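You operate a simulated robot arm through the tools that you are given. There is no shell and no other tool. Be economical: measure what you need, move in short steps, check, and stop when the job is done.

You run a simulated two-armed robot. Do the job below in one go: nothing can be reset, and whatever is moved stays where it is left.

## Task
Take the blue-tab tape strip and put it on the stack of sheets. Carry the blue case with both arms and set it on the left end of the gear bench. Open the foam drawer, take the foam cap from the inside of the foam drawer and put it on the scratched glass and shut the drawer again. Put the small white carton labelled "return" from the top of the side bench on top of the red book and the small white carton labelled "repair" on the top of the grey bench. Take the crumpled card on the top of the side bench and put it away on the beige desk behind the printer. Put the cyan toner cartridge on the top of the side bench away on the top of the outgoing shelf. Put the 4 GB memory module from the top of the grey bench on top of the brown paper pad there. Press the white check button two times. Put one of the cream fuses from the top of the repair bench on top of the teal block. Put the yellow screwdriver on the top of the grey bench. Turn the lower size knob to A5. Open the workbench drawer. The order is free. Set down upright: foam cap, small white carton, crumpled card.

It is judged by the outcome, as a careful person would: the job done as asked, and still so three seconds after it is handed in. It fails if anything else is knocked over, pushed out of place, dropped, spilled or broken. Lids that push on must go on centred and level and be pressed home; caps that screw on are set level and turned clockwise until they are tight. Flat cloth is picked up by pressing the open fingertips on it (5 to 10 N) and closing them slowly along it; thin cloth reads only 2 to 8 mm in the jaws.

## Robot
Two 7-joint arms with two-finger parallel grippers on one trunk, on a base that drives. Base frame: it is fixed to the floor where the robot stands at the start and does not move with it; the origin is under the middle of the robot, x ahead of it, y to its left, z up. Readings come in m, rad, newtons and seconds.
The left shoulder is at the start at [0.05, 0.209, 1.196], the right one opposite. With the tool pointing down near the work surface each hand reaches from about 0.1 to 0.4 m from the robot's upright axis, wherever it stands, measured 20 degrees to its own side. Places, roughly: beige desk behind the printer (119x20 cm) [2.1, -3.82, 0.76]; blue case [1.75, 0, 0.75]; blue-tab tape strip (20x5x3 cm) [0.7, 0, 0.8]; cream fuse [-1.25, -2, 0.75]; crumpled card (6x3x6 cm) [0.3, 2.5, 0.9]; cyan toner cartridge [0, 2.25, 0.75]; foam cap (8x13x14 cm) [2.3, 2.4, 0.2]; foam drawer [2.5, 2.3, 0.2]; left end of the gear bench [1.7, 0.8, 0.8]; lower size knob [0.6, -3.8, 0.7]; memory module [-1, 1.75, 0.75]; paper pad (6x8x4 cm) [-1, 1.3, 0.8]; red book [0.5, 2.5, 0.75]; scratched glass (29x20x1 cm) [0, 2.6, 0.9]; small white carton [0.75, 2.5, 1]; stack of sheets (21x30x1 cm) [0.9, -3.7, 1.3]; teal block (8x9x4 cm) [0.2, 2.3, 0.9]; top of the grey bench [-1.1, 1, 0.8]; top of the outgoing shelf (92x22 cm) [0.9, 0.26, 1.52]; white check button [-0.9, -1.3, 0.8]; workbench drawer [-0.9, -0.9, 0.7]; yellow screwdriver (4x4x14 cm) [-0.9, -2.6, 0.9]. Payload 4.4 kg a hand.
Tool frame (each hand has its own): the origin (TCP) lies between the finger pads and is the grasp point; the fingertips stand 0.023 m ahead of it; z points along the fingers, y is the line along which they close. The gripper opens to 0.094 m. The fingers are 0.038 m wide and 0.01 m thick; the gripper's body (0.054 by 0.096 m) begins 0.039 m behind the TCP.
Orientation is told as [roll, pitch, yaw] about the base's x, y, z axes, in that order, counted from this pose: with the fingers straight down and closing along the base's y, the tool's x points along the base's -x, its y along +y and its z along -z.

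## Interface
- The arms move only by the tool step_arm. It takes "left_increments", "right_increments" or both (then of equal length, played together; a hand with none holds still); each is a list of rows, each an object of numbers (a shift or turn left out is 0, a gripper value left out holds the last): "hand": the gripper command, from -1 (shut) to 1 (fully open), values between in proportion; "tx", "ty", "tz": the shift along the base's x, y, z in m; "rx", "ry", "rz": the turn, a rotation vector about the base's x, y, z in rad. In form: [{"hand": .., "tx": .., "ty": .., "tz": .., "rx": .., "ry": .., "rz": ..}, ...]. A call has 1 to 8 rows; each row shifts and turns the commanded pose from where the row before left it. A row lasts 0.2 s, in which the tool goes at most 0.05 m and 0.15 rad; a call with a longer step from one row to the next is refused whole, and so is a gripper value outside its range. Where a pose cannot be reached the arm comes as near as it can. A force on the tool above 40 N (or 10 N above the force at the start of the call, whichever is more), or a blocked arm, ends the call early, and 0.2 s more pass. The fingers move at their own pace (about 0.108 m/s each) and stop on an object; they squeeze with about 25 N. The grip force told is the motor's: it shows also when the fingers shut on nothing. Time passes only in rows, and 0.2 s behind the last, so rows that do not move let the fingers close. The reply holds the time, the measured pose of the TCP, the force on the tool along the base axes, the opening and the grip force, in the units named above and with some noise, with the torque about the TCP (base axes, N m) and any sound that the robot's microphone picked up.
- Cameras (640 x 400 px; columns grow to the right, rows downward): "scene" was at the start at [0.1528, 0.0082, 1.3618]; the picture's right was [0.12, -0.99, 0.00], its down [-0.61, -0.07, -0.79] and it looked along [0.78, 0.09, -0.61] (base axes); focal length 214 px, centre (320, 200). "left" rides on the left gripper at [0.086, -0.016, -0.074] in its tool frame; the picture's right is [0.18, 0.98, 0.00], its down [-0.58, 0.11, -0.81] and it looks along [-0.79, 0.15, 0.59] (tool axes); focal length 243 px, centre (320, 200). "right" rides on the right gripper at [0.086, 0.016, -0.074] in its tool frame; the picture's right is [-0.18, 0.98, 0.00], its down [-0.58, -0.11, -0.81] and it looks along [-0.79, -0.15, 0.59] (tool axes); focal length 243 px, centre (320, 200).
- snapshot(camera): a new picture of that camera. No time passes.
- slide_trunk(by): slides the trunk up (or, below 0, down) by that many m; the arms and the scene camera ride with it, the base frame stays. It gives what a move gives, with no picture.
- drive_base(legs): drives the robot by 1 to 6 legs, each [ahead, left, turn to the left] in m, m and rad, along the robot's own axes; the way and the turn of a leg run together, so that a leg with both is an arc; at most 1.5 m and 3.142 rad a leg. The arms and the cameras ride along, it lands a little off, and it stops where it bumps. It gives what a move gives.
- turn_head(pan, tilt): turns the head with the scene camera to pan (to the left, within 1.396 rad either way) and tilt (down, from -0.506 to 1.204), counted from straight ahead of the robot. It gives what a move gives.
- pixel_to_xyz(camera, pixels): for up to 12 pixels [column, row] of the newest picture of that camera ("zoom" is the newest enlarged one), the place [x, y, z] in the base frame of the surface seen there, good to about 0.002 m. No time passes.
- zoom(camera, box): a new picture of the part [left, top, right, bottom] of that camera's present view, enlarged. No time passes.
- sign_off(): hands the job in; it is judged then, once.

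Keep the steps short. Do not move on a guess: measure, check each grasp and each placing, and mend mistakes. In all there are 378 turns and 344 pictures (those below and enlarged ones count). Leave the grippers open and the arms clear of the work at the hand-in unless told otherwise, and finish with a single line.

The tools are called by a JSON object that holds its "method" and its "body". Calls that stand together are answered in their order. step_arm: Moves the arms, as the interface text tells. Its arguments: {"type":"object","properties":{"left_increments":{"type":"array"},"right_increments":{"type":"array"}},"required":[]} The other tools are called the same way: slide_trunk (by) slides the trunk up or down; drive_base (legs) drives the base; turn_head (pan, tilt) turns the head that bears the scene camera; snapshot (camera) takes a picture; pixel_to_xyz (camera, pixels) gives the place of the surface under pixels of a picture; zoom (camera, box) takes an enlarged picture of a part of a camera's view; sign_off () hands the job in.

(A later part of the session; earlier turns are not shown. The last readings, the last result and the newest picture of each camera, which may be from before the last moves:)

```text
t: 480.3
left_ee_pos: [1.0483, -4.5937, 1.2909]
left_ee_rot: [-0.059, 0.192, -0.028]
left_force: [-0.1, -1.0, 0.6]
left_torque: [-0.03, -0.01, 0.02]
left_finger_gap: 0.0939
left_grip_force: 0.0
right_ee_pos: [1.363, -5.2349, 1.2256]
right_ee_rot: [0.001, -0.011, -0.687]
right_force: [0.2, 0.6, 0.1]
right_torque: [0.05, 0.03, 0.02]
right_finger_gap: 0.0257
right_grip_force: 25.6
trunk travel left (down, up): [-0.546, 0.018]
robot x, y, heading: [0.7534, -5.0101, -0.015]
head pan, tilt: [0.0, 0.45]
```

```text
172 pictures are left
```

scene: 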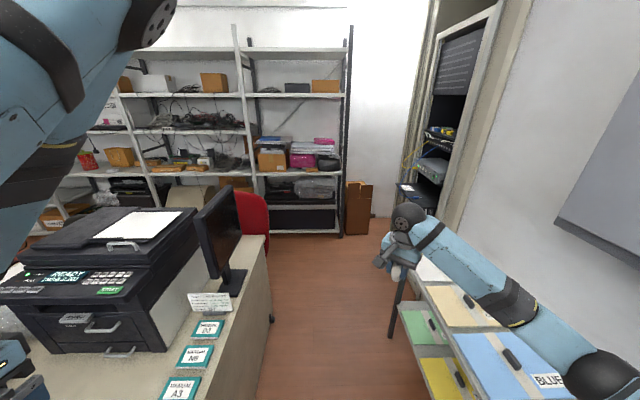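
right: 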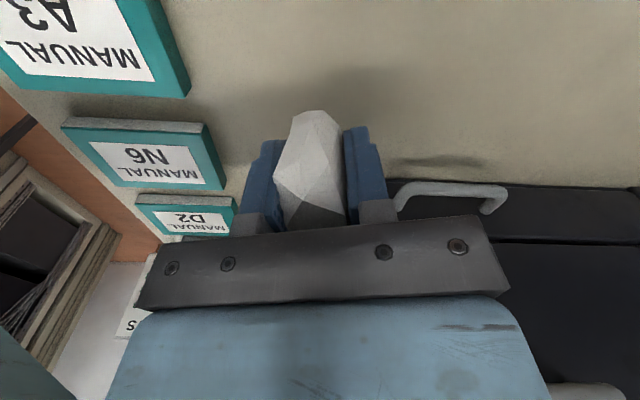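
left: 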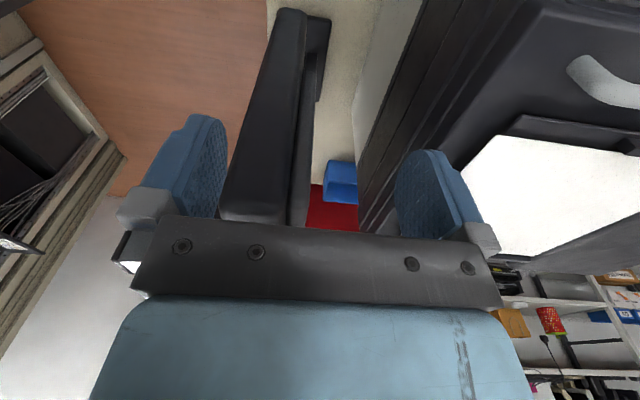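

Tuck the left hand inward a little to clear the monitor, then drive +x.

{"method": "step_arm", "body": {"left_increments": [{"ty": -0.04}, {"ty": -0.04}, {"ty": -0.03}, {"tx": -0.02, "tz": 0.01}]}}

{"method": "drive_base", "body": {"legs": [[0.7, 0, 0.01]]}}

{"method": "snapshot", "body": {"camera": "scene"}}

```text
t: 481.0
left_ee_pos: [1.0305, -4.6408, 1.2551]
left_ee_rot: [-0.086, 0.328, 0.001]
left_force: [-0.3, 0.1, 1.0]
left_torque: [-0.02, 0.02, 0.0]
left_finger_gap: 0.094
left_grip_force: 0.1
left hand out of reach, approached as far as the arm can: row 1, 2, 3
right_ee_pos: [1.3622, -5.2338, 1.226]
right_ee_rot: [0.001, -0.011, -0.686]
right_force: [-0.1, 0.2, -0.6]
right_torque: [0.01, -0.05, -0.02]
right_finger_gap: 0.0258
right_grip_force: 25.1
trunk travel left (down, up): [-0.546, 0.018]
robot x, y, heading: [0.7577, -5.0122, -0.014]
head pan, tilt: [0.0, 0.45]
stopped in row 3 (left hand): the arm was blocked; the commanded pose is now the measured one
```

```text
t: 483.9
left_ee_pos: [1.5772, -4.6541, 1.2551]
left_ee_rot: [-0.082, 0.341, 0.014]
left_force: [-12.4, 4.9, 4.7]
left_torque: [0.33, -0.07, 0.84]
left_finger_gap: 0.0939
left_grip_force: 0.1
right_ee_pos: [1.9154, -5.2487, 1.224]
right_ee_rot: [-0.002, -0.009, -0.69]
right_force: [-0.4, -0.5, -1.1]
right_torque: [0.0, 0.02, -0.03]
right_finger_gap: 0.026
right_grip_force: 24.9
trunk travel left (down, up): [-0.546, 0.018]
robot x, y, heading: [1.307, -5.0218, -0.022]
head pan, tilt: [0.0, 0.45]
stopped in leg 1: the force on the tool passed its limit at 93 N (the readings are from after the stop); the commanded pose is now the measured one
```

```text
171 pictures are left
```

scene: 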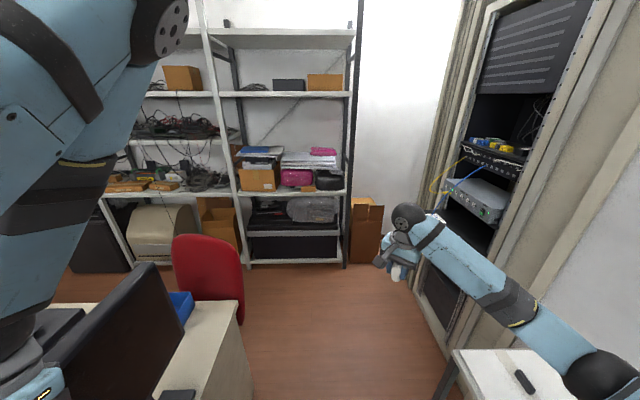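

The left hand struck the monitor. Back off immediately and inspect.

{"method": "drive_base", "body": {"legs": [[-0.3, 0, 0]]}}

{"method": "turn_head", "body": {"pan": 0.35, "tilt": 0.55}}

{"method": "snapshot", "body": {"camera": "scene"}}

{"method": "snapshot", "body": {"camera": "left"}}

```text
t: 486.0
left_ee_pos: [1.2804, -4.6474, 1.2554]
left_ee_rot: [-0.083, 0.336, 0.015]
left_force: [-0.1, -0.7, 1.1]
left_torque: [-0.02, 0.04, -0.02]
left_finger_gap: 0.094
left_grip_force: 0.0
right_ee_pos: [1.6179, -5.2413, 1.2241]
right_ee_rot: [0.001, -0.011, -0.689]
right_force: [0.4, 0.1, 0.3]
right_torque: [0.0, 0.01, 0.03]
right_finger_gap: 0.0257
right_grip_force: 25.8
trunk travel left (down, up): [-0.546, 0.018]
robot x, y, heading: [1.0162, -5.0164, -0.019]
head pan, tilt: [0.0, 0.45]
```

```text
t: 486.8
left_ee_pos: [1.2791, -4.6496, 1.2564]
left_ee_rot: [-0.084, 0.336, 0.015]
left_force: [0.1, -0.3, -0.2]
left_torque: [0.0, 0.02, 0.02]
left_finger_gap: 0.0941
left_grip_force: 0.1
right_ee_pos: [1.6165, -5.2411, 1.2257]
right_ee_rot: [0.001, -0.011, -0.69]
right_force: [0.4, -0.5, 0.3]
right_torque: [0.0, -0.02, -0.01]
right_finger_gap: 0.0257
right_grip_force: 25.2
trunk travel left (down, up): [-0.546, 0.018]
robot x, y, heading: [1.0074, -5.0177, -0.019]
head pan, tilt: [0.351, 0.55]
```

```text
170 pictures are left
```

scene: 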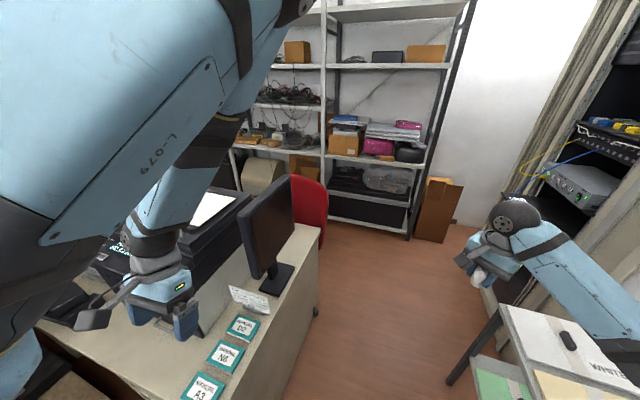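

```text
169 pictures are left
```

left: 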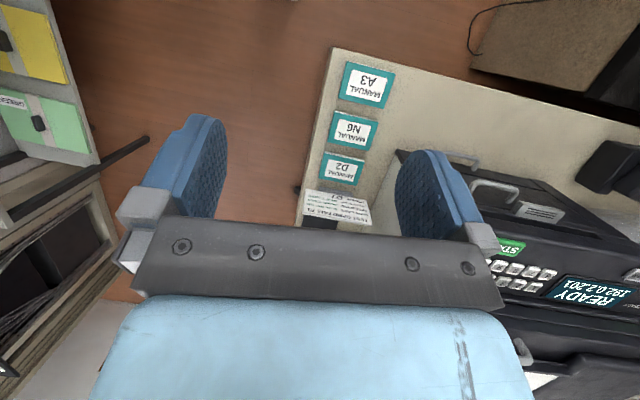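

{"method": "zoom", "body": {"camera": "scene", "box": [210, 160, 340, 320]}}

{"method": "pixel_to_xyz", "body": {"camera": "scene", "pixels": [[275, 293], [262, 285], [292, 270], [277, 268], [243, 225], [288, 182], [260, 270], [290, 225], [317, 228], [250, 300]]}}

```text
2.50 times, centred on (275, 240) of scene
```

zoom: 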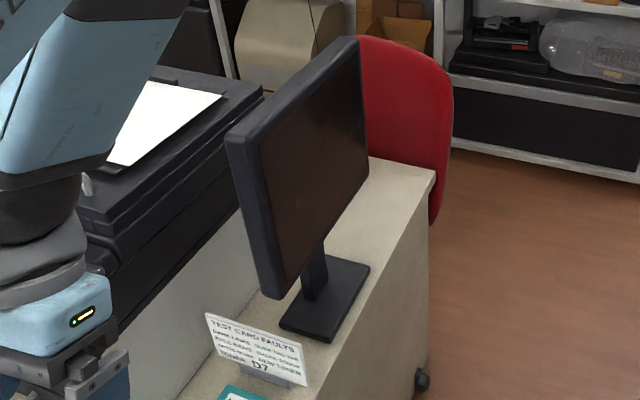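

```text
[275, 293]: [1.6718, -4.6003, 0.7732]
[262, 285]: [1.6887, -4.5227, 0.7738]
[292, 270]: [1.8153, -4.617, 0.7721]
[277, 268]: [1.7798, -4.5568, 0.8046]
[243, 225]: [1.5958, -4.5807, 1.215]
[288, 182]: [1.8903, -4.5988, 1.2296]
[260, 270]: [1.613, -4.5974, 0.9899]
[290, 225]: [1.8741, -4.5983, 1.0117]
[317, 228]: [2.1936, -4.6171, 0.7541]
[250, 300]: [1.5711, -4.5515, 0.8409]
```

The monitor has not moved (edge still at x 1.596, y −4.58). I turn to face +y first, with the card raised high, and then strafe right past the monitor at y −5.03.

{"method": "step_arm", "body": {"right_increments": [{"tz": 0.04}, {"tz": 0.04}, {"tz": 0.04}, {"tz": 0.03}]}}

{"method": "drive_base", "body": {"legs": [[0, 0, 1.58]]}}

{"method": "snapshot", "body": {"camera": "scene"}}

```text
t: 487.8
left_ee_pos: [1.2784, -4.6476, 1.2575]
left_ee_rot: [-0.083, 0.335, 0.014]
left_force: [0.1, 0.4, -0.8]
left_torque: [0.0, 0.02, -0.01]
left_finger_gap: 0.0942
left_grip_force: 0.0
right_ee_pos: [1.6179, -5.2411, 1.3763]
right_ee_rot: [0.0, -0.01, -0.689]
right_force: [-0.3, -0.3, -0.2]
right_torque: [0.0, 0.0, 0.01]
right_finger_gap: 0.0255
right_grip_force: 24.8
trunk travel left (down, up): [-0.546, 0.018]
robot x, y, heading: [1.011, -5.0144, -0.016]
head pan, tilt: [0.351, 0.55]
```

```text
t: 492.1
left_ee_pos: [0.6394, -4.7528, 1.2562]
left_ee_rot: [-0.082, 0.334, 1.602]
left_force: [0.9, 0.2, -0.5]
left_torque: [-0.01, -0.02, -0.01]
left_finger_gap: 0.0939
left_grip_force: 0.1
right_ee_pos: [1.226, -4.4054, 1.3766]
right_ee_rot: [0.001, -0.01, 0.899]
right_force: [0.5, 0.2, -0.3]
right_torque: [-0.02, -0.01, 0.0]
right_finger_gap: 0.0257
right_grip_force: 25.6
trunk travel left (down, up): [-0.546, 0.018]
robot x, y, heading: [1.0119, -5.0194, 1.568]
head pan, tilt: [0.351, 0.55]
```

```text
167 pictures are left
```

scene: 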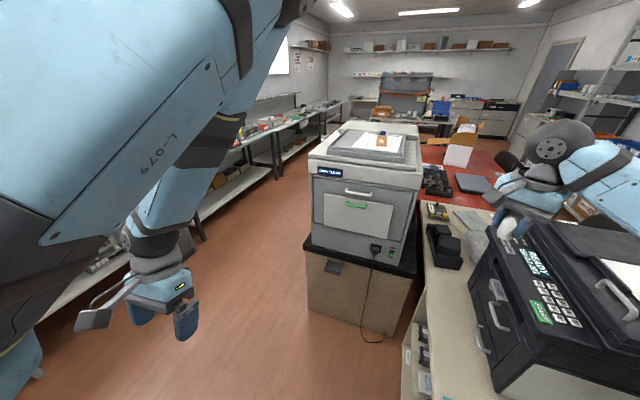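

{"method": "drive_base", "body": {"legs": [[-0.03, -0.95, 0]]}}

{"method": "turn_head", "body": {"pan": -0.25, "tilt": 0.75}}

{"method": "snapshot", "body": {"camera": "scene"}}

```text
t: 500.8
left_ee_pos: [1.5956, -4.7861, 1.2561]
left_ee_rot: [-0.084, 0.336, 1.599]
left_force: [0.3, -0.8, 0.3]
left_torque: [0.02, 0.0, 0.0]
left_finger_gap: 0.0938
left_grip_force: 0.0
right_ee_pos: [2.1848, -4.4408, 1.3778]
right_ee_rot: [-0.001, -0.009, 0.894]
right_force: [0.0, -0.5, -0.1]
right_torque: [0.02, -0.04, -0.03]
right_finger_gap: 0.0258
right_grip_force: 25.1
trunk travel left (down, up): [-0.546, 0.018]
robot x, y, heading: [1.9635, -5.0478, 1.564]
head pan, tilt: [0.351, 0.55]
```

```text
t: 501.8
left_ee_pos: [1.5967, -4.7863, 1.2562]
left_ee_rot: [-0.084, 0.337, 1.599]
left_force: [0.1, 0.0, -0.3]
left_torque: [-0.01, 0.0, -0.01]
left_finger_gap: 0.094
left_grip_force: 0.1
right_ee_pos: [2.1853, -4.4411, 1.3763]
right_ee_rot: [-0.001, -0.01, 0.893]
right_force: [0.3, -0.5, -0.3]
right_torque: [0.03, 0.0, -0.03]
right_finger_gap: 0.0259
right_grip_force: 24.9
trunk travel left (down, up): [-0.546, 0.018]
robot x, y, heading: [1.9681, -5.0477, 1.565]
head pan, tilt: [-0.25, 0.75]
```

```text
166 pictures are left
```

scene: 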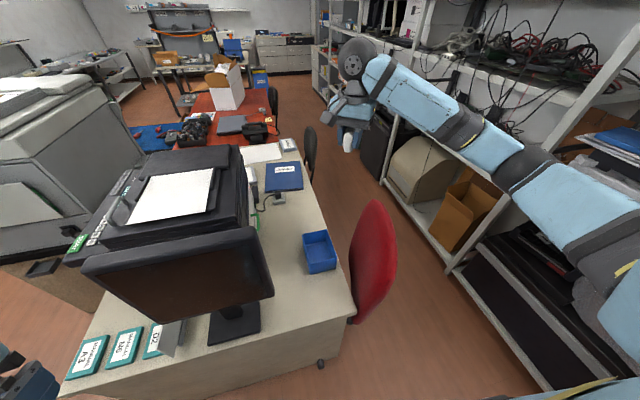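

Great view: the far strip has a blue tray at (318,250) and free places around. Measure.

{"method": "pixel_to_xyz", "body": {"camera": "scene", "pixels": [[320, 285], [310, 275], [305, 215], [295, 210], [285, 215], [305, 235], [330, 268], [308, 270], [337, 245], [275, 230], [350, 310], [315, 195]]}}

{"method": "zoom", "body": {"camera": "scene", "box": [220, 130, 400, 340]}}

```text
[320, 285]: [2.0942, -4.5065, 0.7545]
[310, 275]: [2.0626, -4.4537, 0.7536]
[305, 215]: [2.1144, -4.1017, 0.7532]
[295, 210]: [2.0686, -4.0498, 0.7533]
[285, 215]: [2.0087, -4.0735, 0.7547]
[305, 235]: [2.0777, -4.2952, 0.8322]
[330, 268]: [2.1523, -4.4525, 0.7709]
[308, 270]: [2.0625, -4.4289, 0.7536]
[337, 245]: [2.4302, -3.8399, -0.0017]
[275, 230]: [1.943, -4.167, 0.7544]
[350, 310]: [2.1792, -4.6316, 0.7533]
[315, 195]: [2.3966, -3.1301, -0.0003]
```

```text
1.90 times, centred on (310, 235) of scene
```

zoom: 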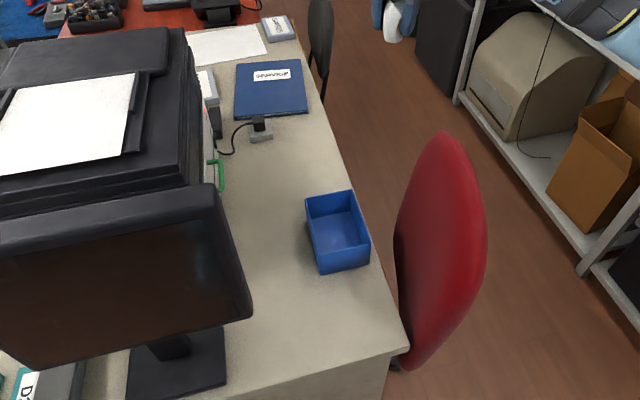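

The free place behind the printer is (2.08, −4.10), beyond the tray — far from here. Plan: set the card down near the desk's end, regrip it with the tool pitched forward to gain reach, then place it. First straighten the left arm out of the way.

{"method": "step_arm", "body": {"left_increments": [{"tx": -0.045}, {"tx": -0.045}, {"tx": -0.045}, {"tx": -0.045}, {"ty": -0.03, "tx": -0.03}, {"ty": -0.03, "tx": -0.03}, {"rx": 0.14}, {"rx": 0.14}], "right_increments": [{"rz": 0.11}, {"rz": 0.11}, {"rz": 0.11}, {"rz": 0.11}, {"rz": 0.11}, {"rz": 0.11}, {}, {}]}}

{"method": "pixel_to_xyz", "body": {"camera": "scene", "pixels": [[375, 203], [355, 250], [390, 260], [370, 320], [260, 250], [90, 265]]}}

```text
t: 503.6
left_ee_pos: [1.3572, -4.8489, 1.2565]
left_ee_rot: [-0.091, 0.053, 1.597]
left_force: [-0.7, -0.4, -0.4]
left_torque: [0.0, 0.0, 0.0]
left_finger_gap: 0.0942
left_grip_force: 0.0
right_ee_pos: [2.1846, -4.4421, 1.3773]
right_ee_rot: [0.001, -0.012, 1.555]
right_force: [-0.5, 0.4, -0.4]
right_torque: [0.02, -0.02, 0.0]
right_finger_gap: 0.0255
right_grip_force: 24.7
trunk travel left (down, up): [-0.546, 0.018]
robot x, y, heading: [1.968, -5.0539, 1.564]
head pan, tilt: [-0.25, 0.75]
```

```text
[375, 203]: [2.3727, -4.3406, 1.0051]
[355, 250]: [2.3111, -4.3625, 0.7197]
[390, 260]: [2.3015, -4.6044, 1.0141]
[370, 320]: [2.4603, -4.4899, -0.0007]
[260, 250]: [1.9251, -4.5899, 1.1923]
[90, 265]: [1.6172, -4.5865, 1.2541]
```

Left arm is clear. Move the base to (1.85, −4.95), lower the trunk, and bring the card above (2.07, −4.53).

{"method": "drive_base", "body": {"legs": [[0.1, 0.115, 0]]}}

{"method": "step_arm", "body": {"right_increments": [{"ty": -0.045}, {"ty": -0.045}, {"ty": -0.045}, {"ty": -0.04}, {}]}}

{"method": "slide_trunk", "body": {"by": -0.4}}

{"method": "snapshot", "body": {"camera": "scene"}}

```text
t: 505.3
left_ee_pos: [1.247, -4.7602, 1.2569]
left_ee_rot: [-0.09, 0.055, 1.587]
left_force: [0.5, -0.3, -1.0]
left_torque: [-0.02, 0.02, 0.01]
left_finger_gap: 0.0938
left_grip_force: 0.0
right_ee_pos: [2.0787, -4.3603, 1.3764]
right_ee_rot: [0.001, -0.011, 1.547]
right_force: [0.2, -0.5, 0.1]
right_torque: [0.0, 0.02, 0.0]
right_finger_gap: 0.0256
right_grip_force: 24.8
trunk travel left (down, up): [-0.546, 0.018]
robot x, y, heading: [1.8579, -4.9658, 1.561]
head pan, tilt: [-0.25, 0.75]
```

```text
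t: 506.5
left_ee_pos: [1.2455, -4.7614, 1.2574]
left_ee_rot: [-0.093, 0.055, 1.59]
left_force: [0.1, 0.6, 1.3]
left_torque: [-0.01, -0.01, 0.0]
left_finger_gap: 0.0942
left_grip_force: 0.1
right_ee_pos: [2.078, -4.5356, 1.3747]
right_ee_rot: [-0.001, -0.012, 1.547]
right_force: [0.0, 0.7, -0.2]
right_torque: [0.02, 0.01, 0.0]
right_finger_gap: 0.0256
right_grip_force: 24.9
trunk travel left (down, up): [-0.546, 0.018]
robot x, y, heading: [1.8513, -4.9691, 1.561]
head pan, tilt: [-0.25, 0.75]
```

```text
t: 509.8
left_ee_pos: [1.242, -4.766, 0.887]
left_ee_rot: [-0.107, 0.045, 1.582]
left_force: [0.8, -0.1, -0.3]
left_torque: [-0.02, -0.01, -0.03]
left_finger_gap: 0.0941
left_grip_force: 0.2
right_ee_pos: [2.0825, -4.5368, 1.0898]
right_ee_rot: [-0.009, -0.207, 1.52]
right_force: [-0.6, 0.7, 0.4]
right_torque: [-0.02, -0.02, -0.03]
right_finger_gap: 0.0254
right_grip_force: 25.1
trunk travel left (down, up): [-0.182, 0.381]
robot x, y, heading: [1.8604, -4.9703, 1.548]
head pan, tilt: [-0.25, 0.75]
stopped: the arm was blocked; the commanded pose is now the measured one
```

```text
164 pictures are left
```

scene: 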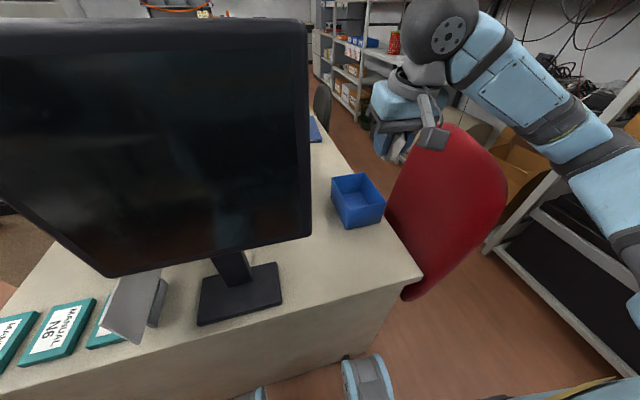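

{"method": "pixel_to_xyz", "body": {"camera": "scene", "pixels": [[510, 70], [570, 115], [600, 160], [630, 210], [620, 60], [440, 25], [450, 150], [415, 100]]}}

{"method": "turn_head", "body": {"pan": -0.9, "tilt": 0.7}}

{"method": "snapshot", "body": {"camera": "scene"}}

```text
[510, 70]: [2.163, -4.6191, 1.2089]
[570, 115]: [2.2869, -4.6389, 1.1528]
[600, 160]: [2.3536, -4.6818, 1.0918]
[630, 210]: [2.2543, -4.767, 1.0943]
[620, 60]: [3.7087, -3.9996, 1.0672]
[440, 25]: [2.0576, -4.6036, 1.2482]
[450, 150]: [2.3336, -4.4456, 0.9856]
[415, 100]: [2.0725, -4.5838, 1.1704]
```

```text
t: 510.8
left_ee_pos: [1.2431, -4.7684, 0.8892]
left_ee_rot: [-0.102, 0.04, 1.583]
left_force: [-0.2, -0.2, -0.3]
left_torque: [0.03, 0.01, 0.0]
left_finger_gap: 0.0941
left_grip_force: 0.1
right_ee_pos: [2.0824, -4.5377, 1.0893]
right_ee_rot: [-0.009, -0.204, 1.52]
right_force: [-0.3, 0.1, -0.5]
right_torque: [0.03, -0.02, -0.01]
right_finger_gap: 0.0255
right_grip_force: 25.0
trunk travel left (down, up): [-0.182, 0.381]
robot x, y, heading: [1.8576, -4.9727, 1.548]
head pan, tilt: [-0.901, 0.7]
```

```text
163 pictures are left
```

scene: 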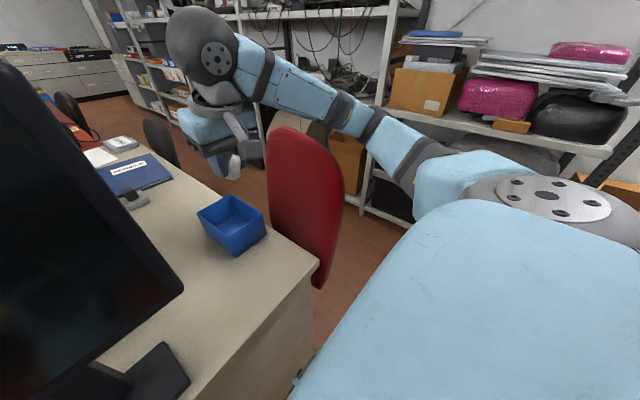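

My forearm is resting on the chair back. Raise again. Better plan: extend the arm nearly straight at height (elbow clear of the chair), with the base turned left so the right shoulder is nearer, then lower with the trunk.

{"method": "slide_trunk", "body": {"by": 0.25}}

{"method": "drive_base", "body": {"legs": [[0, 0, 0.38]]}}

{"method": "turn_head", "body": {"pan": -0.6, "tilt": 0.7}}

{"method": "snapshot", "body": {"camera": "scene"}}

```text
t: 513.4
left_ee_pos: [1.2501, -4.7596, 1.1424]
left_ee_rot: [-0.093, 0.054, 1.584]
left_force: [0.0, -0.3, 0.1]
left_torque: [0.01, -0.02, 0.01]
left_finger_gap: 0.0942
left_grip_force: 0.1
right_ee_pos: [2.0909, -4.5259, 1.3301]
right_ee_rot: [0.002, -0.187, 1.522]
right_force: [0.6, -0.2, -0.5]
right_torque: [0.0, 0.0, 0.02]
right_finger_gap: 0.0252
right_grip_force: 25.0
trunk travel left (down, up): [-0.432, 0.131]
robot x, y, heading: [1.8574, -4.97, 1.555]
head pan, tilt: [-0.901, 0.7]
```

```text
t: 514.9
left_ee_pos: [1.2135, -5.0019, 1.1433]
left_ee_rot: [-0.092, 0.056, 1.966]
left_force: [-0.4, -0.4, 0.1]
left_torque: [-0.02, 0.02, -0.02]
left_finger_gap: 0.0943
left_grip_force: 0.0
right_ee_pos: [1.9084, -4.4707, 1.3309]
right_ee_rot: [0.002, -0.187, 1.903]
right_force: [-0.9, -0.6, 0.7]
right_torque: [-0.01, -0.02, -0.01]
right_finger_gap: 0.0245
right_grip_force: 24.8
trunk travel left (down, up): [-0.432, 0.131]
robot x, y, heading: [1.8572, -4.9693, 1.941]
head pan, tilt: [-0.901, 0.7]
```

```text
t: 515.7
left_ee_pos: [1.2135, -5.0014, 1.143]
left_ee_rot: [-0.092, 0.057, 1.966]
left_force: [0.7, -0.4, -0.3]
left_torque: [0.0, 0.04, 0.01]
left_finger_gap: 0.0942
left_grip_force: 0.1
right_ee_pos: [1.9084, -4.4706, 1.3295]
right_ee_rot: [0.002, -0.187, 1.904]
right_force: [0.7, -0.2, -0.1]
right_torque: [0.0, 0.01, 0.02]
right_finger_gap: 0.0247
right_grip_force: 24.6
trunk travel left (down, up): [-0.432, 0.131]
robot x, y, heading: [1.8515, -4.9694, 1.935]
head pan, tilt: [-0.6, 0.7]
```

```text
162 pictures are left
```

scene: 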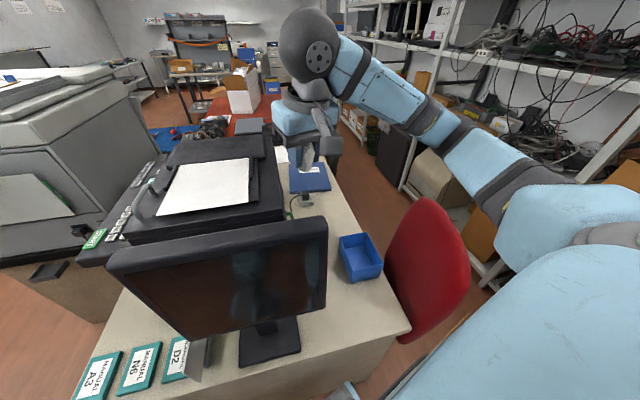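

Level the tool and extend over the desk to (2.055, −4.13) at height.

{"method": "step_arm", "body": {"right_increments": [{"tx": 0.018, "ty": 0.042, "rx": -0.022, "ry": -0.008, "rz": -0.042}, {"tx": 0.018, "ty": 0.042, "rx": -0.022, "ry": -0.008, "rz": -0.042}, {"tx": 0.018, "ty": 0.042, "rx": -0.022, "ry": -0.008, "rz": -0.042}, {"tx": 0.018, "ty": 0.042, "rx": -0.022, "ry": -0.008, "rz": -0.042}, {"tx": 0.018, "ty": 0.042, "rx": -0.022, "ry": -0.008, "rz": -0.042}, {"tx": 0.018, "ty": 0.042, "rx": -0.022, "ry": -0.008, "rz": -0.042}, {"tx": 0.018, "ty": 0.042, "rx": -0.022, "ry": -0.008, "rz": -0.042}, {"tx": 0.018, "ty": 0.042, "rx": -0.022, "ry": -0.008, "rz": -0.042}]}}

{"method": "snapshot", "body": {"camera": "scene"}}

```text
t: 517.5
left_ee_pos: [1.2136, -4.9997, 1.1437]
left_ee_rot: [-0.092, 0.056, 1.967]
left_force: [0.2, 0.1, -0.4]
left_torque: [0.0, -0.01, -0.01]
left_finger_gap: 0.094
left_grip_force: 0.0
right_ee_pos: [2.0496, -4.1361, 1.3273]
right_ee_rot: [-0.033, 0.0, 1.569]
right_force: [0.3, 1.1, -0.6]
right_torque: [-0.02, 0.0, 0.02]
right_finger_gap: 0.0245
right_grip_force: 24.6
trunk travel left (down, up): [-0.432, 0.131]
robot x, y, heading: [1.8574, -4.9699, 1.936]
head pan, tilt: [-0.6, 0.7]
```

```text
161 pictures are left
```

scene: 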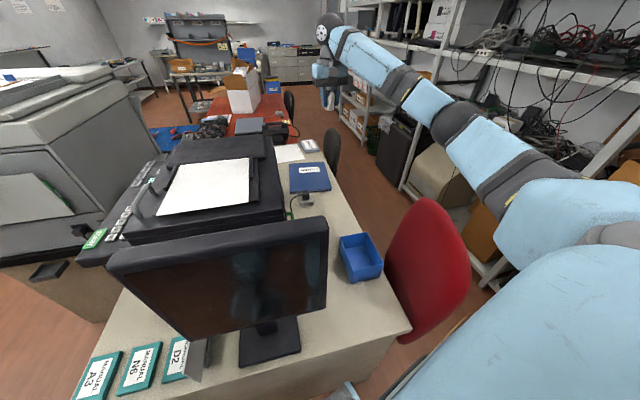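

Reached. Check elbow versus chair, then lower with the trunk.

{"method": "pixel_to_xyz", "body": {"camera": "scene", "pixels": [[455, 122], [410, 85], [510, 180], [470, 150], [425, 205]]}}

{"method": "slide_trunk", "body": {"by": -0.2}}

{"method": "snapshot", "body": {"camera": "scene"}}

```text
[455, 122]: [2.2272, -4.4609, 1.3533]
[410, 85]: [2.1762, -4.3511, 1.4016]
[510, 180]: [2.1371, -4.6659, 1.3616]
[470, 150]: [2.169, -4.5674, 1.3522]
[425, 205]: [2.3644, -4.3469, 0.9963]
```

```text
t: 519.7
left_ee_pos: [1.2154, -5.0023, 0.9431]
left_ee_rot: [-0.093, 0.055, 1.967]
left_force: [-0.1, 0.1, -0.3]
left_torque: [0.01, -0.01, 0.02]
left_finger_gap: 0.0941
left_grip_force: 0.1
right_ee_pos: [2.0495, -4.1368, 1.13]
right_ee_rot: [-0.033, -0.005, 1.569]
right_force: [0.1, -0.5, 0.1]
right_torque: [0.02, -0.02, -0.02]
right_finger_gap: 0.0243
right_grip_force: 25.0
trunk travel left (down, up): [-0.232, 0.331]
robot x, y, heading: [1.8562, -4.9711, 1.935]
head pan, tilt: [-0.6, 0.7]
```

```text
160 pictures are left
```

scene: 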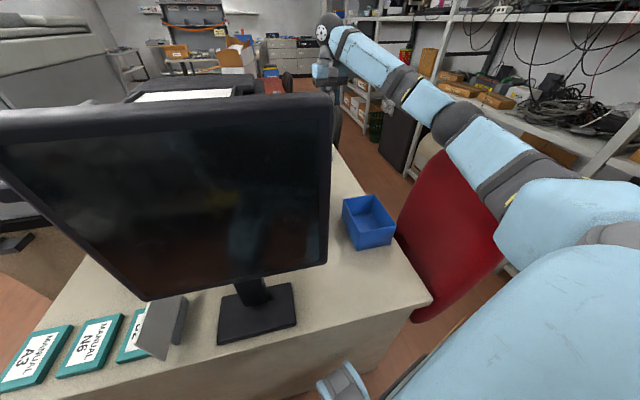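

The elbow would pass close beside the chair. Back the base 7 cm to straighten the arm, re-extend, then lower.

{"method": "drive_base", "body": {"legs": [[-0.065, 0.03, 0]]}}

{"method": "step_arm", "body": {"right_increments": [{"ty": 0.03, "ry": 0.015}, {"ty": 0.03, "ry": 0.015}, {"ty": 0.01}, {}]}}

{"method": "snapshot", "body": {"camera": "scene"}}

{"method": "pixel_to_xyz", "body": {"camera": "scene", "pixels": [[445, 118], [460, 110], [470, 130], [420, 90], [430, 170]]}}

```text
t: 520.7
left_ee_pos: [1.208, -5.0699, 0.9427]
left_ee_rot: [-0.093, 0.055, 1.964]
left_force: [0.6, -0.1, -0.4]
left_torque: [0.01, -0.01, -0.01]
left_finger_gap: 0.0942
left_grip_force: 0.1
right_ee_pos: [2.0436, -4.2072, 1.1311]
right_ee_rot: [-0.033, -0.004, 1.569]
right_force: [0.0, -0.7, 0.2]
right_torque: [0.06, 0.01, -0.04]
right_finger_gap: 0.0244
right_grip_force: 25.2
trunk travel left (down, up): [-0.232, 0.331]
robot x, y, heading: [1.8509, -5.039, 1.935]
head pan, tilt: [-0.6, 0.7]
```

```text
t: 521.7
left_ee_pos: [1.2077, -5.0699, 0.9425]
left_ee_rot: [-0.093, 0.056, 1.965]
left_force: [0.0, 0.6, 0.2]
left_torque: [0.02, -0.02, 0.02]
left_finger_gap: 0.094
left_grip_force: 0.1
right_ee_pos: [2.0435, -4.1385, 1.1299]
right_ee_rot: [0.0, -0.003, 1.569]
right_force: [0.2, -0.6, 0.5]
right_torque: [-0.03, 0.01, 0.01]
right_finger_gap: 0.0244
right_grip_force: 25.5
trunk travel left (down, up): [-0.232, 0.331]
robot x, y, heading: [1.8507, -5.0376, 1.935]
head pan, tilt: [-0.6, 0.7]
```

```text
159 pictures are left
```

scene: 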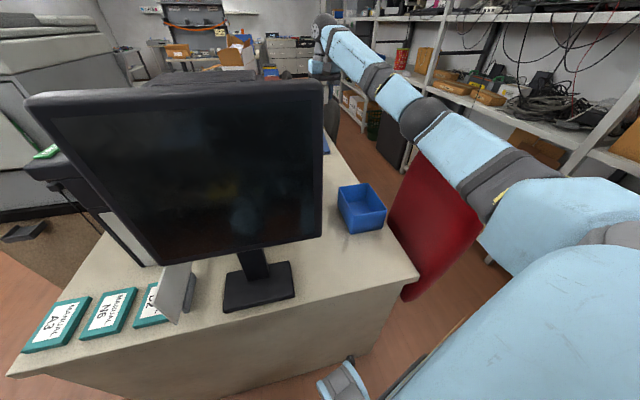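

```text
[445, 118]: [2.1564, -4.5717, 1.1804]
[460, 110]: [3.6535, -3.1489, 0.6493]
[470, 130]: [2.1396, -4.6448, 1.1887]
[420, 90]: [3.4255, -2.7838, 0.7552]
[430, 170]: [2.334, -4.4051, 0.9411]
```

Straight now and 8 cm clear of the chair. Lower the trunk.

{"method": "slide_trunk", "body": {"by": -0.22}}

{"method": "snapshot", "body": {"camera": "right"}}

{"method": "snapshot", "body": {"camera": "scene"}}

```text
t: 524.0
left_ee_pos: [1.2054, -5.0699, 0.7206]
left_ee_rot: [-0.094, 0.055, 1.966]
left_force: [0.8, -0.8, -0.5]
left_torque: [0.0, 0.0, 0.01]
left_finger_gap: 0.094
left_grip_force: 0.0
right_ee_pos: [2.0417, -4.1383, 0.9105]
right_ee_rot: [-0.007, -0.004, 1.57]
right_force: [0.1, -1.3, 0.5]
right_torque: [-0.02, 0.0, -0.02]
right_finger_gap: 0.0246
right_grip_force: 25.2
trunk travel left (down, up): [-0.012, 0.551]
robot x, y, heading: [1.8512, -5.0426, 1.93]
head pan, tilt: [-0.6, 0.7]
```

```text
158 pictures are left
```

right: 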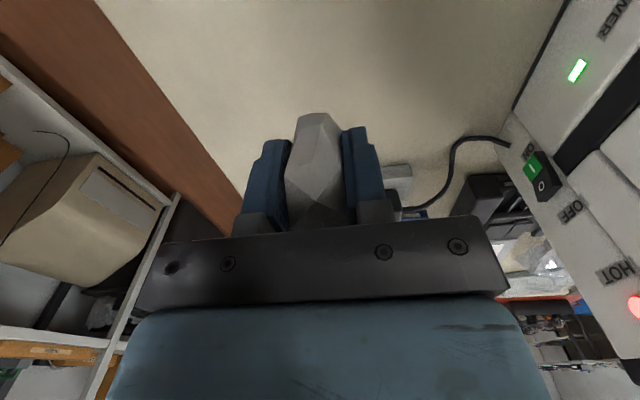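

```text
157 pictures are left
```

scene: 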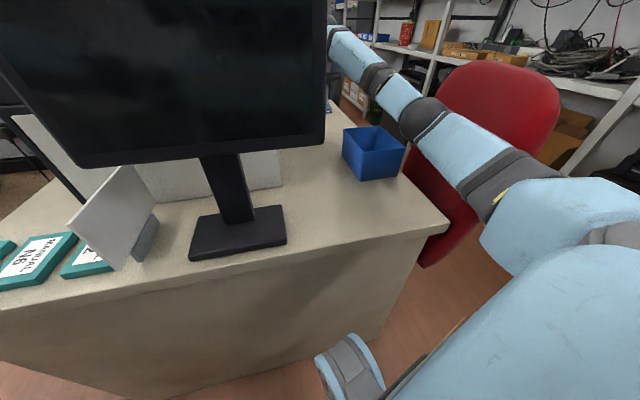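

Below the card is free desk. Shift 2.5 cm toward +x and lower.

{"method": "step_arm", "body": {"right_increments": [{"tx": 0.025, "tz": -0.02}, {"tz": -0.035}, {"tz": -0.03}, {"tz": -0.02}, {"tz": -0.008}, {}]}}

{"method": "snapshot", "body": {"camera": "right"}}

```text
t: 525.6
left_ee_pos: [1.1967, -5.0884, 0.7123]
left_ee_rot: [-0.125, 0.035, 1.971]
left_force: [0.3, -0.4, -0.9]
left_torque: [0.0, 0.01, -0.02]
left_finger_gap: 0.094
left_grip_force: 0.1
right_ee_pos: [2.0469, -4.1473, 0.8887]
right_ee_rot: [0.005, -0.106, 1.572]
right_force: [0.2, 0.0, -0.2]
right_torque: [-0.01, 0.0, -0.02]
right_finger_gap: 0.0242
right_grip_force: 24.8
trunk travel left (down, up): [-0.012, 0.551]
robot x, y, heading: [1.8458, -5.0448, 1.941]
head pan, tilt: [-0.6, 0.7]
stopped in row 6 (right hand): the arm was blocked; the commanded pose is now the measured one
```

```text
156 pictures are left
```

right: 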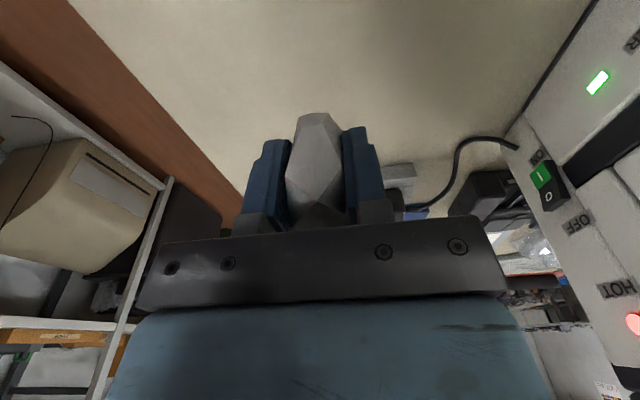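

The forearm is low over the blue tray. Raise the trunk 0.16 (shoulder higher) and lower the hand with the arm instead.

{"method": "slide_trunk", "body": {"by": 0.16}}

{"method": "step_arm", "body": {"right_increments": [{"rx": -0.1, "tz": -0.03}, {"tz": -0.04, "tx": 0.01}, {"tz": -0.04, "tx": 0.01}, {"tz": -0.03}, {"tz": -0.03}, {}]}}

{"method": "snapshot", "body": {"camera": "scene"}}

```text
t: 527.5
left_ee_pos: [1.2052, -5.0688, 0.8805]
left_ee_rot: [-0.093, 0.065, 1.97]
left_force: [0.4, -0.9, -0.6]
left_torque: [0.02, -0.02, 0.0]
left_finger_gap: 0.0939
left_grip_force: 0.0
right_ee_pos: [2.0515, -4.1249, 0.9846]
right_ee_rot: [0.011, -0.039, 1.578]
right_force: [-0.2, -0.9, -0.6]
right_torque: [0.05, -0.03, -0.01]
right_finger_gap: 0.0243
right_grip_force: 24.8
trunk travel left (down, up): [-0.172, 0.391]
robot x, y, heading: [1.8492, -5.0402, 1.939]
head pan, tilt: [-0.6, 0.7]
```

```text
t: 528.9
left_ee_pos: [1.2076, -5.0726, 0.8835]
left_ee_rot: [-0.092, 0.056, 1.968]
left_force: [-0.1, 0.3, 0.2]
left_torque: [0.01, 0.0, 0.0]
left_finger_gap: 0.0937
left_grip_force: 0.0
right_ee_pos: [2.0834, -4.1335, 0.8219]
right_ee_rot: [0.015, 0.049, 1.571]
right_force: [0.3, -0.2, 0.2]
right_torque: [-0.03, -0.01, -0.01]
right_finger_gap: 0.0242
right_grip_force: 25.0
trunk travel left (down, up): [-0.172, 0.391]
robot x, y, heading: [1.8516, -5.0395, 1.937]
head pan, tilt: [-0.6, 0.7]
```

```text
155 pictures are left
```

scene: 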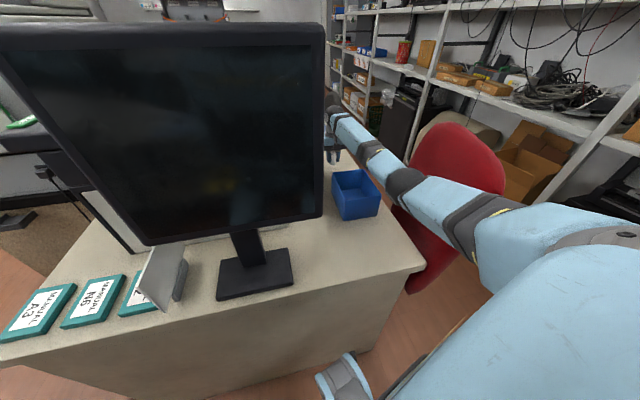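

Works. Correct the slight tilt and lower to contact (z ≈0.786).

{"method": "step_arm", "body": {"right_increments": [{"rx": 0.045}, {"tz": -0.015}, {"tz": -0.012}, {"tz": -0.005}, {"tz": -0.003}, {}]}}

{"method": "snapshot", "body": {"camera": "right"}}

```text
t: 530.3
left_ee_pos: [1.2077, -5.0717, 0.8834]
left_ee_rot: [-0.09, 0.057, 1.968]
left_force: [-0.6, 1.5, 0.4]
left_torque: [-0.01, 0.01, 0.0]
left_finger_gap: 0.0941
left_grip_force: 0.2
right_ee_pos: [2.0822, -4.1319, 0.7883]
right_ee_rot: [0.015, 0.007, 1.57]
right_force: [0.0, 0.4, 2.9]
right_torque: [0.1, 0.04, 0.01]
right_finger_gap: 0.0239
right_grip_force: 25.2
trunk travel left (down, up): [-0.172, 0.391]
robot x, y, heading: [1.853, -5.0371, 1.935]
head pan, tilt: [-0.6, 0.7]
```

```text
154 pictures are left
```

right: 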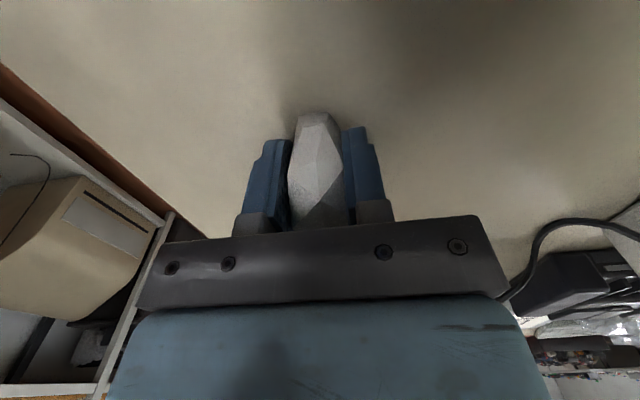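

Touching. One more millimetre, then open and rise.

{"method": "step_arm", "body": {"right_increments": [{"tz": -0.002}, {}, {"hand": -0.1}, {}, {"tz": 0.03}, {"tz": 0.04}, {"tz": 0.04}, {"tz": 0.04}]}}

{"method": "snapshot", "body": {"camera": "right"}}

```text
t: 532.1
left_ee_pos: [1.2067, -5.073, 0.8831]
left_ee_rot: [-0.093, 0.053, 1.968]
left_force: [0.7, -0.5, 0.2]
left_torque: [-0.02, 0.01, 0.03]
left_finger_gap: 0.0942
left_grip_force: 0.0
right_ee_pos: [2.0829, -4.1322, 0.9371]
right_ee_rot: [0.016, 0.005, 1.571]
right_force: [0.0, -0.7, 0.2]
right_torque: [0.01, 0.03, -0.02]
right_finger_gap: 0.0421
right_grip_force: 0.1
trunk travel left (down, up): [-0.172, 0.391]
robot x, y, heading: [1.8509, -5.0412, 1.939]
head pan, tilt: [-0.6, 0.7]
```

```text
153 pictures are left
```

right: 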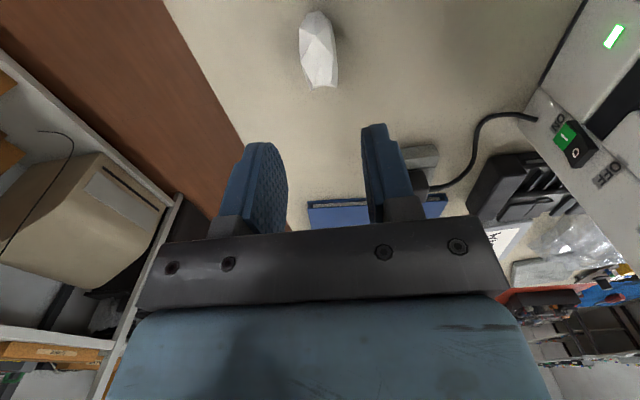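

Card stands upright on the desk behind the printer. Withdraw upward, retract, and head for the repair bench.

{"method": "slide_trunk", "body": {"by": 0.37}}

{"method": "step_arm", "body": {"right_increments": [{"ty": -0.045}, {"ty": -0.045}, {"ty": -0.045}, {"ty": -0.045}, {"ty": -0.045}, {"ty": -0.045}, {"ty": -0.045}]}}

{"method": "drive_base", "body": {"legs": [[-0.02, 0, 0], [0, 0, -0.37], [0, 0.9, 0]]}}

```text
t: 535.6
left_ee_pos: [1.2079, -5.0725, 1.2539]
left_ee_rot: [-0.091, 0.057, 1.969]
left_force: [-0.7, 0.1, 0.1]
left_torque: [-0.01, -0.02, 0.01]
left_finger_gap: 0.0939
left_grip_force: 0.1
right_ee_pos: [2.0829, -4.1331, 1.3061]
right_ee_rot: [0.016, 0.008, 1.57]
right_force: [-0.2, 0.6, -0.5]
right_torque: [-0.03, 0.01, -0.05]
right_finger_gap: 0.0424
right_grip_force: 0.0
trunk travel left (down, up): [-0.542, 0.021]
robot x, y, heading: [1.8542, -5.0391, 1.937]
head pan, tilt: [-0.6, 0.7]
```

```text
t: 537.2
left_ee_pos: [1.2085, -5.0751, 1.2536]
left_ee_rot: [-0.093, 0.055, 1.968]
left_force: [0.1, 0.4, 0.0]
left_torque: [0.0, 0.0, -0.03]
left_finger_gap: 0.094
left_grip_force: 0.1
right_ee_pos: [2.0818, -4.4521, 1.3092]
right_ee_rot: [0.015, 0.005, 1.57]
right_force: [1.3, -0.2, 0.3]
right_torque: [0.03, -0.01, 0.01]
right_finger_gap: 0.0422
right_grip_force: 0.0
trunk travel left (down, up): [-0.542, 0.021]
robot x, y, heading: [1.8501, -5.0415, 1.934]
head pan, tilt: [-0.6, 0.7]
```

```text
t: 547.0
left_ee_pos: [0.3482, -4.8753, 1.2545]
left_ee_rot: [-0.092, 0.056, 1.617]
left_force: [0.0, -0.5, -0.5]
left_torque: [0.01, 0.04, 0.0]
left_finger_gap: 0.0939
left_grip_force: 0.1
right_ee_pos: [1.3821, -4.5892, 1.3079]
right_ee_rot: [0.016, 0.008, 1.221]
right_force: [0.7, -0.1, -0.7]
right_torque: [0.01, 0.0, -0.01]
right_finger_gap: 0.0424
right_grip_force: 0.0
trunk travel left (down, up): [-0.542, 0.021]
robot x, y, heading: [0.9643, -5.0669, 1.589]
head pan, tilt: [-0.6, 0.7]
```

{"method": "step_arm", "body": {"left_increments": [{"tx": 0.03, "ty": 0.03}, {"tx": 0.03, "ty": 0.03}, {"tx": 0.03, "ty": 0.03}, {"tx": 0.03, "ty": 0.03}, {"tx": 0.03, "ty": 0.02, "rx": 0.05, "ry": 0.05}, {"tx": 0.03, "ty": 0.02, "rx": 0.0, "ry": 0.04}], "right_increments": [{"tx": -0.03, "hand": 1}, {"tx": -0.03}, {"tx": -0.03}, {"tx": -0.03}, {"rz": 0.12}, {"rz": 0.12}]}}

{"method": "slide_trunk", "body": {"by": -0.25}}

{"method": "drive_base", "body": {"legs": [[0, 1.1, 0], [1.4, 0, 0], [0.9, 0, 0]]}}

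{"method": "turn_head", "body": {"pan": 1.2, "tilt": 0.5}}

{"method": "snapshot", "body": {"camera": "scene"}}

```text
t: 548.4
left_ee_pos: [0.5259, -4.7205, 1.2527]
left_ee_rot: [-0.006, 0.006, 1.633]
left_force: [-0.2, 0.4, -0.8]
left_torque: [0.02, 0.01, -0.01]
left_finger_gap: 0.0942
left_grip_force: 0.1
right_ee_pos: [1.2606, -4.5924, 1.3065]
right_ee_rot: [0.016, 0.005, 1.463]
right_force: [0.3, -1.2, 0.8]
right_torque: [0.0, -0.03, 0.0]
right_finger_gap: 0.0941
right_grip_force: 0.0
trunk travel left (down, up): [-0.542, 0.021]
robot x, y, heading: [0.9633, -5.0626, 1.587]
head pan, tilt: [-0.6, 0.7]
```

```text
t: 550.9
left_ee_pos: [0.5274, -4.7173, 1.0036]
left_ee_rot: [-0.014, 0.0, 1.631]
left_force: [1.5, 0.1, 0.1]
left_torque: [0.02, 0.03, 0.0]
left_finger_gap: 0.0938
left_grip_force: 0.0
right_ee_pos: [1.2612, -4.5906, 1.0586]
right_ee_rot: [0.015, 0.008, 1.46]
right_force: [-1.0, 0.1, -0.1]
right_torque: [0.03, -0.01, 0.01]
right_finger_gap: 0.0939
right_grip_force: 0.2
trunk travel left (down, up): [-0.292, 0.271]
robot x, y, heading: [0.959, -5.0669, 1.583]
head pan, tilt: [-0.6, 0.7]
```

```text
t: 571.6
left_ee_pos: [-0.5332, -2.4525, 1.0022]
left_ee_rot: [-0.012, 0.002, 1.599]
left_force: [0.2, -0.6, -0.2]
left_torque: [-0.01, -0.01, 0.01]
left_finger_gap: 0.094
left_grip_force: 0.1
right_ee_pos: [0.2026, -2.3468, 1.0576]
right_ee_rot: [0.014, 0.007, 1.433]
right_force: [0.1, 0.7, -1.2]
right_torque: [0.01, 0.01, -0.02]
right_finger_gap: 0.094
right_grip_force: 0.0
trunk travel left (down, up): [-0.292, 0.271]
robot x, y, heading: [-0.1115, -2.8166, 1.562]
head pan, tilt: [-0.6, 0.7]
```

```text
t: 573.4
left_ee_pos: [-0.5347, -2.4536, 1.0026]
left_ee_rot: [-0.012, 0.002, 1.602]
left_force: [-0.5, -0.6, 0.0]
left_torque: [-0.01, 0.03, -0.02]
left_finger_gap: 0.094
left_grip_force: 0.1
right_ee_pos: [0.2024, -2.3462, 1.0566]
right_ee_rot: [0.018, 0.005, 1.435]
right_force: [-0.4, -0.6, 0.2]
right_torque: [0.02, 0.0, 0.0]
right_finger_gap: 0.0939
right_grip_force: 0.1
trunk travel left (down, up): [-0.292, 0.271]
robot x, y, heading: [-0.1064, -2.8131, 1.56]
head pan, tilt: [1.201, 0.499]
```

```text
152 pictures are left
```

scene: 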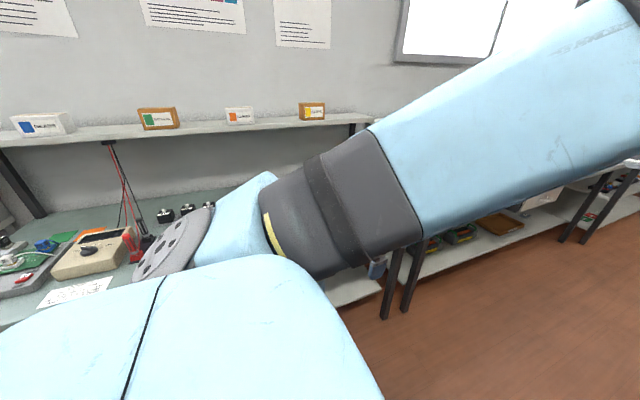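

Move up to y −2.3, raise the trunk, and turn to face the repair bench.

{"method": "slide_trunk", "body": {"by": 0.15}}

{"method": "drive_base", "body": {"legs": [[0.5, -0.03, 0], [0, 0, 1.57]]}}

{"method": "turn_head", "body": {"pan": 0.0, "tilt": 0.65}}

{"method": "snapshot", "body": {"camera": "scene"}}

```text
t: 575.2
left_ee_pos: [-0.5334, -2.4529, 1.1532]
left_ee_rot: [-0.013, 0.003, 1.603]
left_force: [-0.4, 0.0, 0.1]
left_torque: [-0.01, -0.01, 0.0]
left_finger_gap: 0.094
left_grip_force: 0.0
right_ee_pos: [0.2024, -2.3467, 1.2075]
right_ee_rot: [0.014, 0.008, 1.432]
right_force: [-0.1, -0.8, -1.1]
right_torque: [0.01, 0.0, -0.02]
right_finger_gap: 0.0939
right_grip_force: 0.0
trunk travel left (down, up): [-0.442, 0.121]
robot x, y, heading: [-0.1068, -2.8136, 1.558]
head pan, tilt: [1.201, 0.499]
```

```text
t: 581.8
left_ee_pos: [-0.4387, -2.752, 1.1527]
left_ee_rot: [-0.013, 0.003, -3.124]
left_force: [-0.1, 1.0, 0.1]
left_torque: [-0.01, 0.04, -0.03]
left_finger_gap: 0.094
left_grip_force: 0.0
right_ee_pos: [-0.5337, -2.0134, 1.2075]
right_ee_rot: [0.016, 0.007, 2.989]
right_force: [-0.2, -0.3, 0.0]
right_torque: [0.01, -0.02, 0.0]
right_finger_gap: 0.0939
right_grip_force: 0.0
trunk travel left (down, up): [-0.442, 0.121]
robot x, y, heading: [-0.0737, -2.3331, 3.117]
head pan, tilt: [1.201, 0.499]
```

```text
t: 583.2
left_ee_pos: [-0.4386, -2.7522, 1.1535]
left_ee_rot: [-0.014, 0.003, -3.121]
left_force: [-0.1, -0.2, 0.8]
left_torque: [-0.04, -0.01, 0.0]
left_finger_gap: 0.0941
left_grip_force: 0.1
right_ee_pos: [-0.5351, -2.0137, 1.2073]
right_ee_rot: [0.016, 0.007, 2.99]
right_force: [0.4, 0.2, 0.1]
right_torque: [0.0, -0.02, 0.01]
right_finger_gap: 0.0938
right_grip_force: 0.0
trunk travel left (down, up): [-0.442, 0.121]
robot x, y, heading: [-0.0728, -2.3319, 3.118]
head pan, tilt: [0.0, 0.649]
```

```text
151 pictures are left
```

scene: 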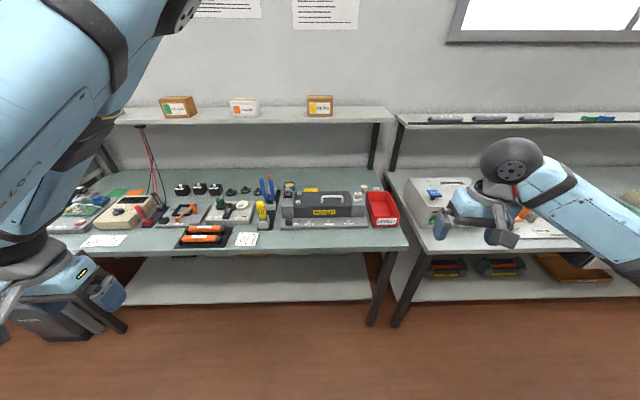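

{"method": "zoom", "body": {"camera": "scene", "box": [60, 150, 420, 270]}}

{"method": "pixel_to_xyz", "body": {"camera": "scene", "pixels": [[262, 210], [184, 210], [200, 233], [290, 190], [315, 205], [230, 210], [265, 245], [264, 185], [360, 195], [180, 190], [375, 240], [285, 205]]}}

```text
1.78 times, centred on (240, 210) of scene
```

zoom: 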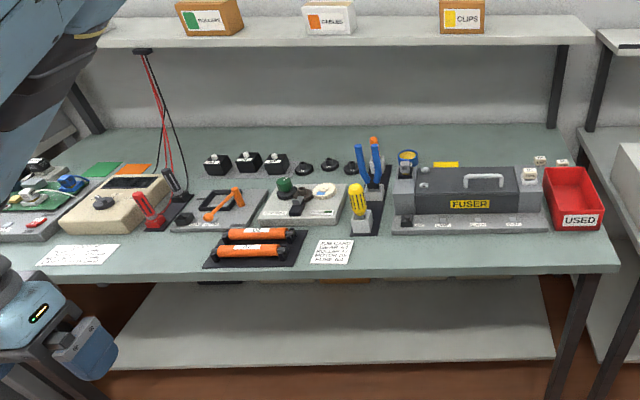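

```text
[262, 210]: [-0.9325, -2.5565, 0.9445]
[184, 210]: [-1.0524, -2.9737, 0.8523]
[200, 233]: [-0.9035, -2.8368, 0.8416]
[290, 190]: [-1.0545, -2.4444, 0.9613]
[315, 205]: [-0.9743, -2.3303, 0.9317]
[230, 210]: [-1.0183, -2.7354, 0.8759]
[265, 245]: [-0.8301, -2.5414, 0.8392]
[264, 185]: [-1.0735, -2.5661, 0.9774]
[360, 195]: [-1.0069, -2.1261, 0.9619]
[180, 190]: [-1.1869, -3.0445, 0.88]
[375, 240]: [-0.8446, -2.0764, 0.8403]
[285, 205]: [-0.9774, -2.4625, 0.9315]
```

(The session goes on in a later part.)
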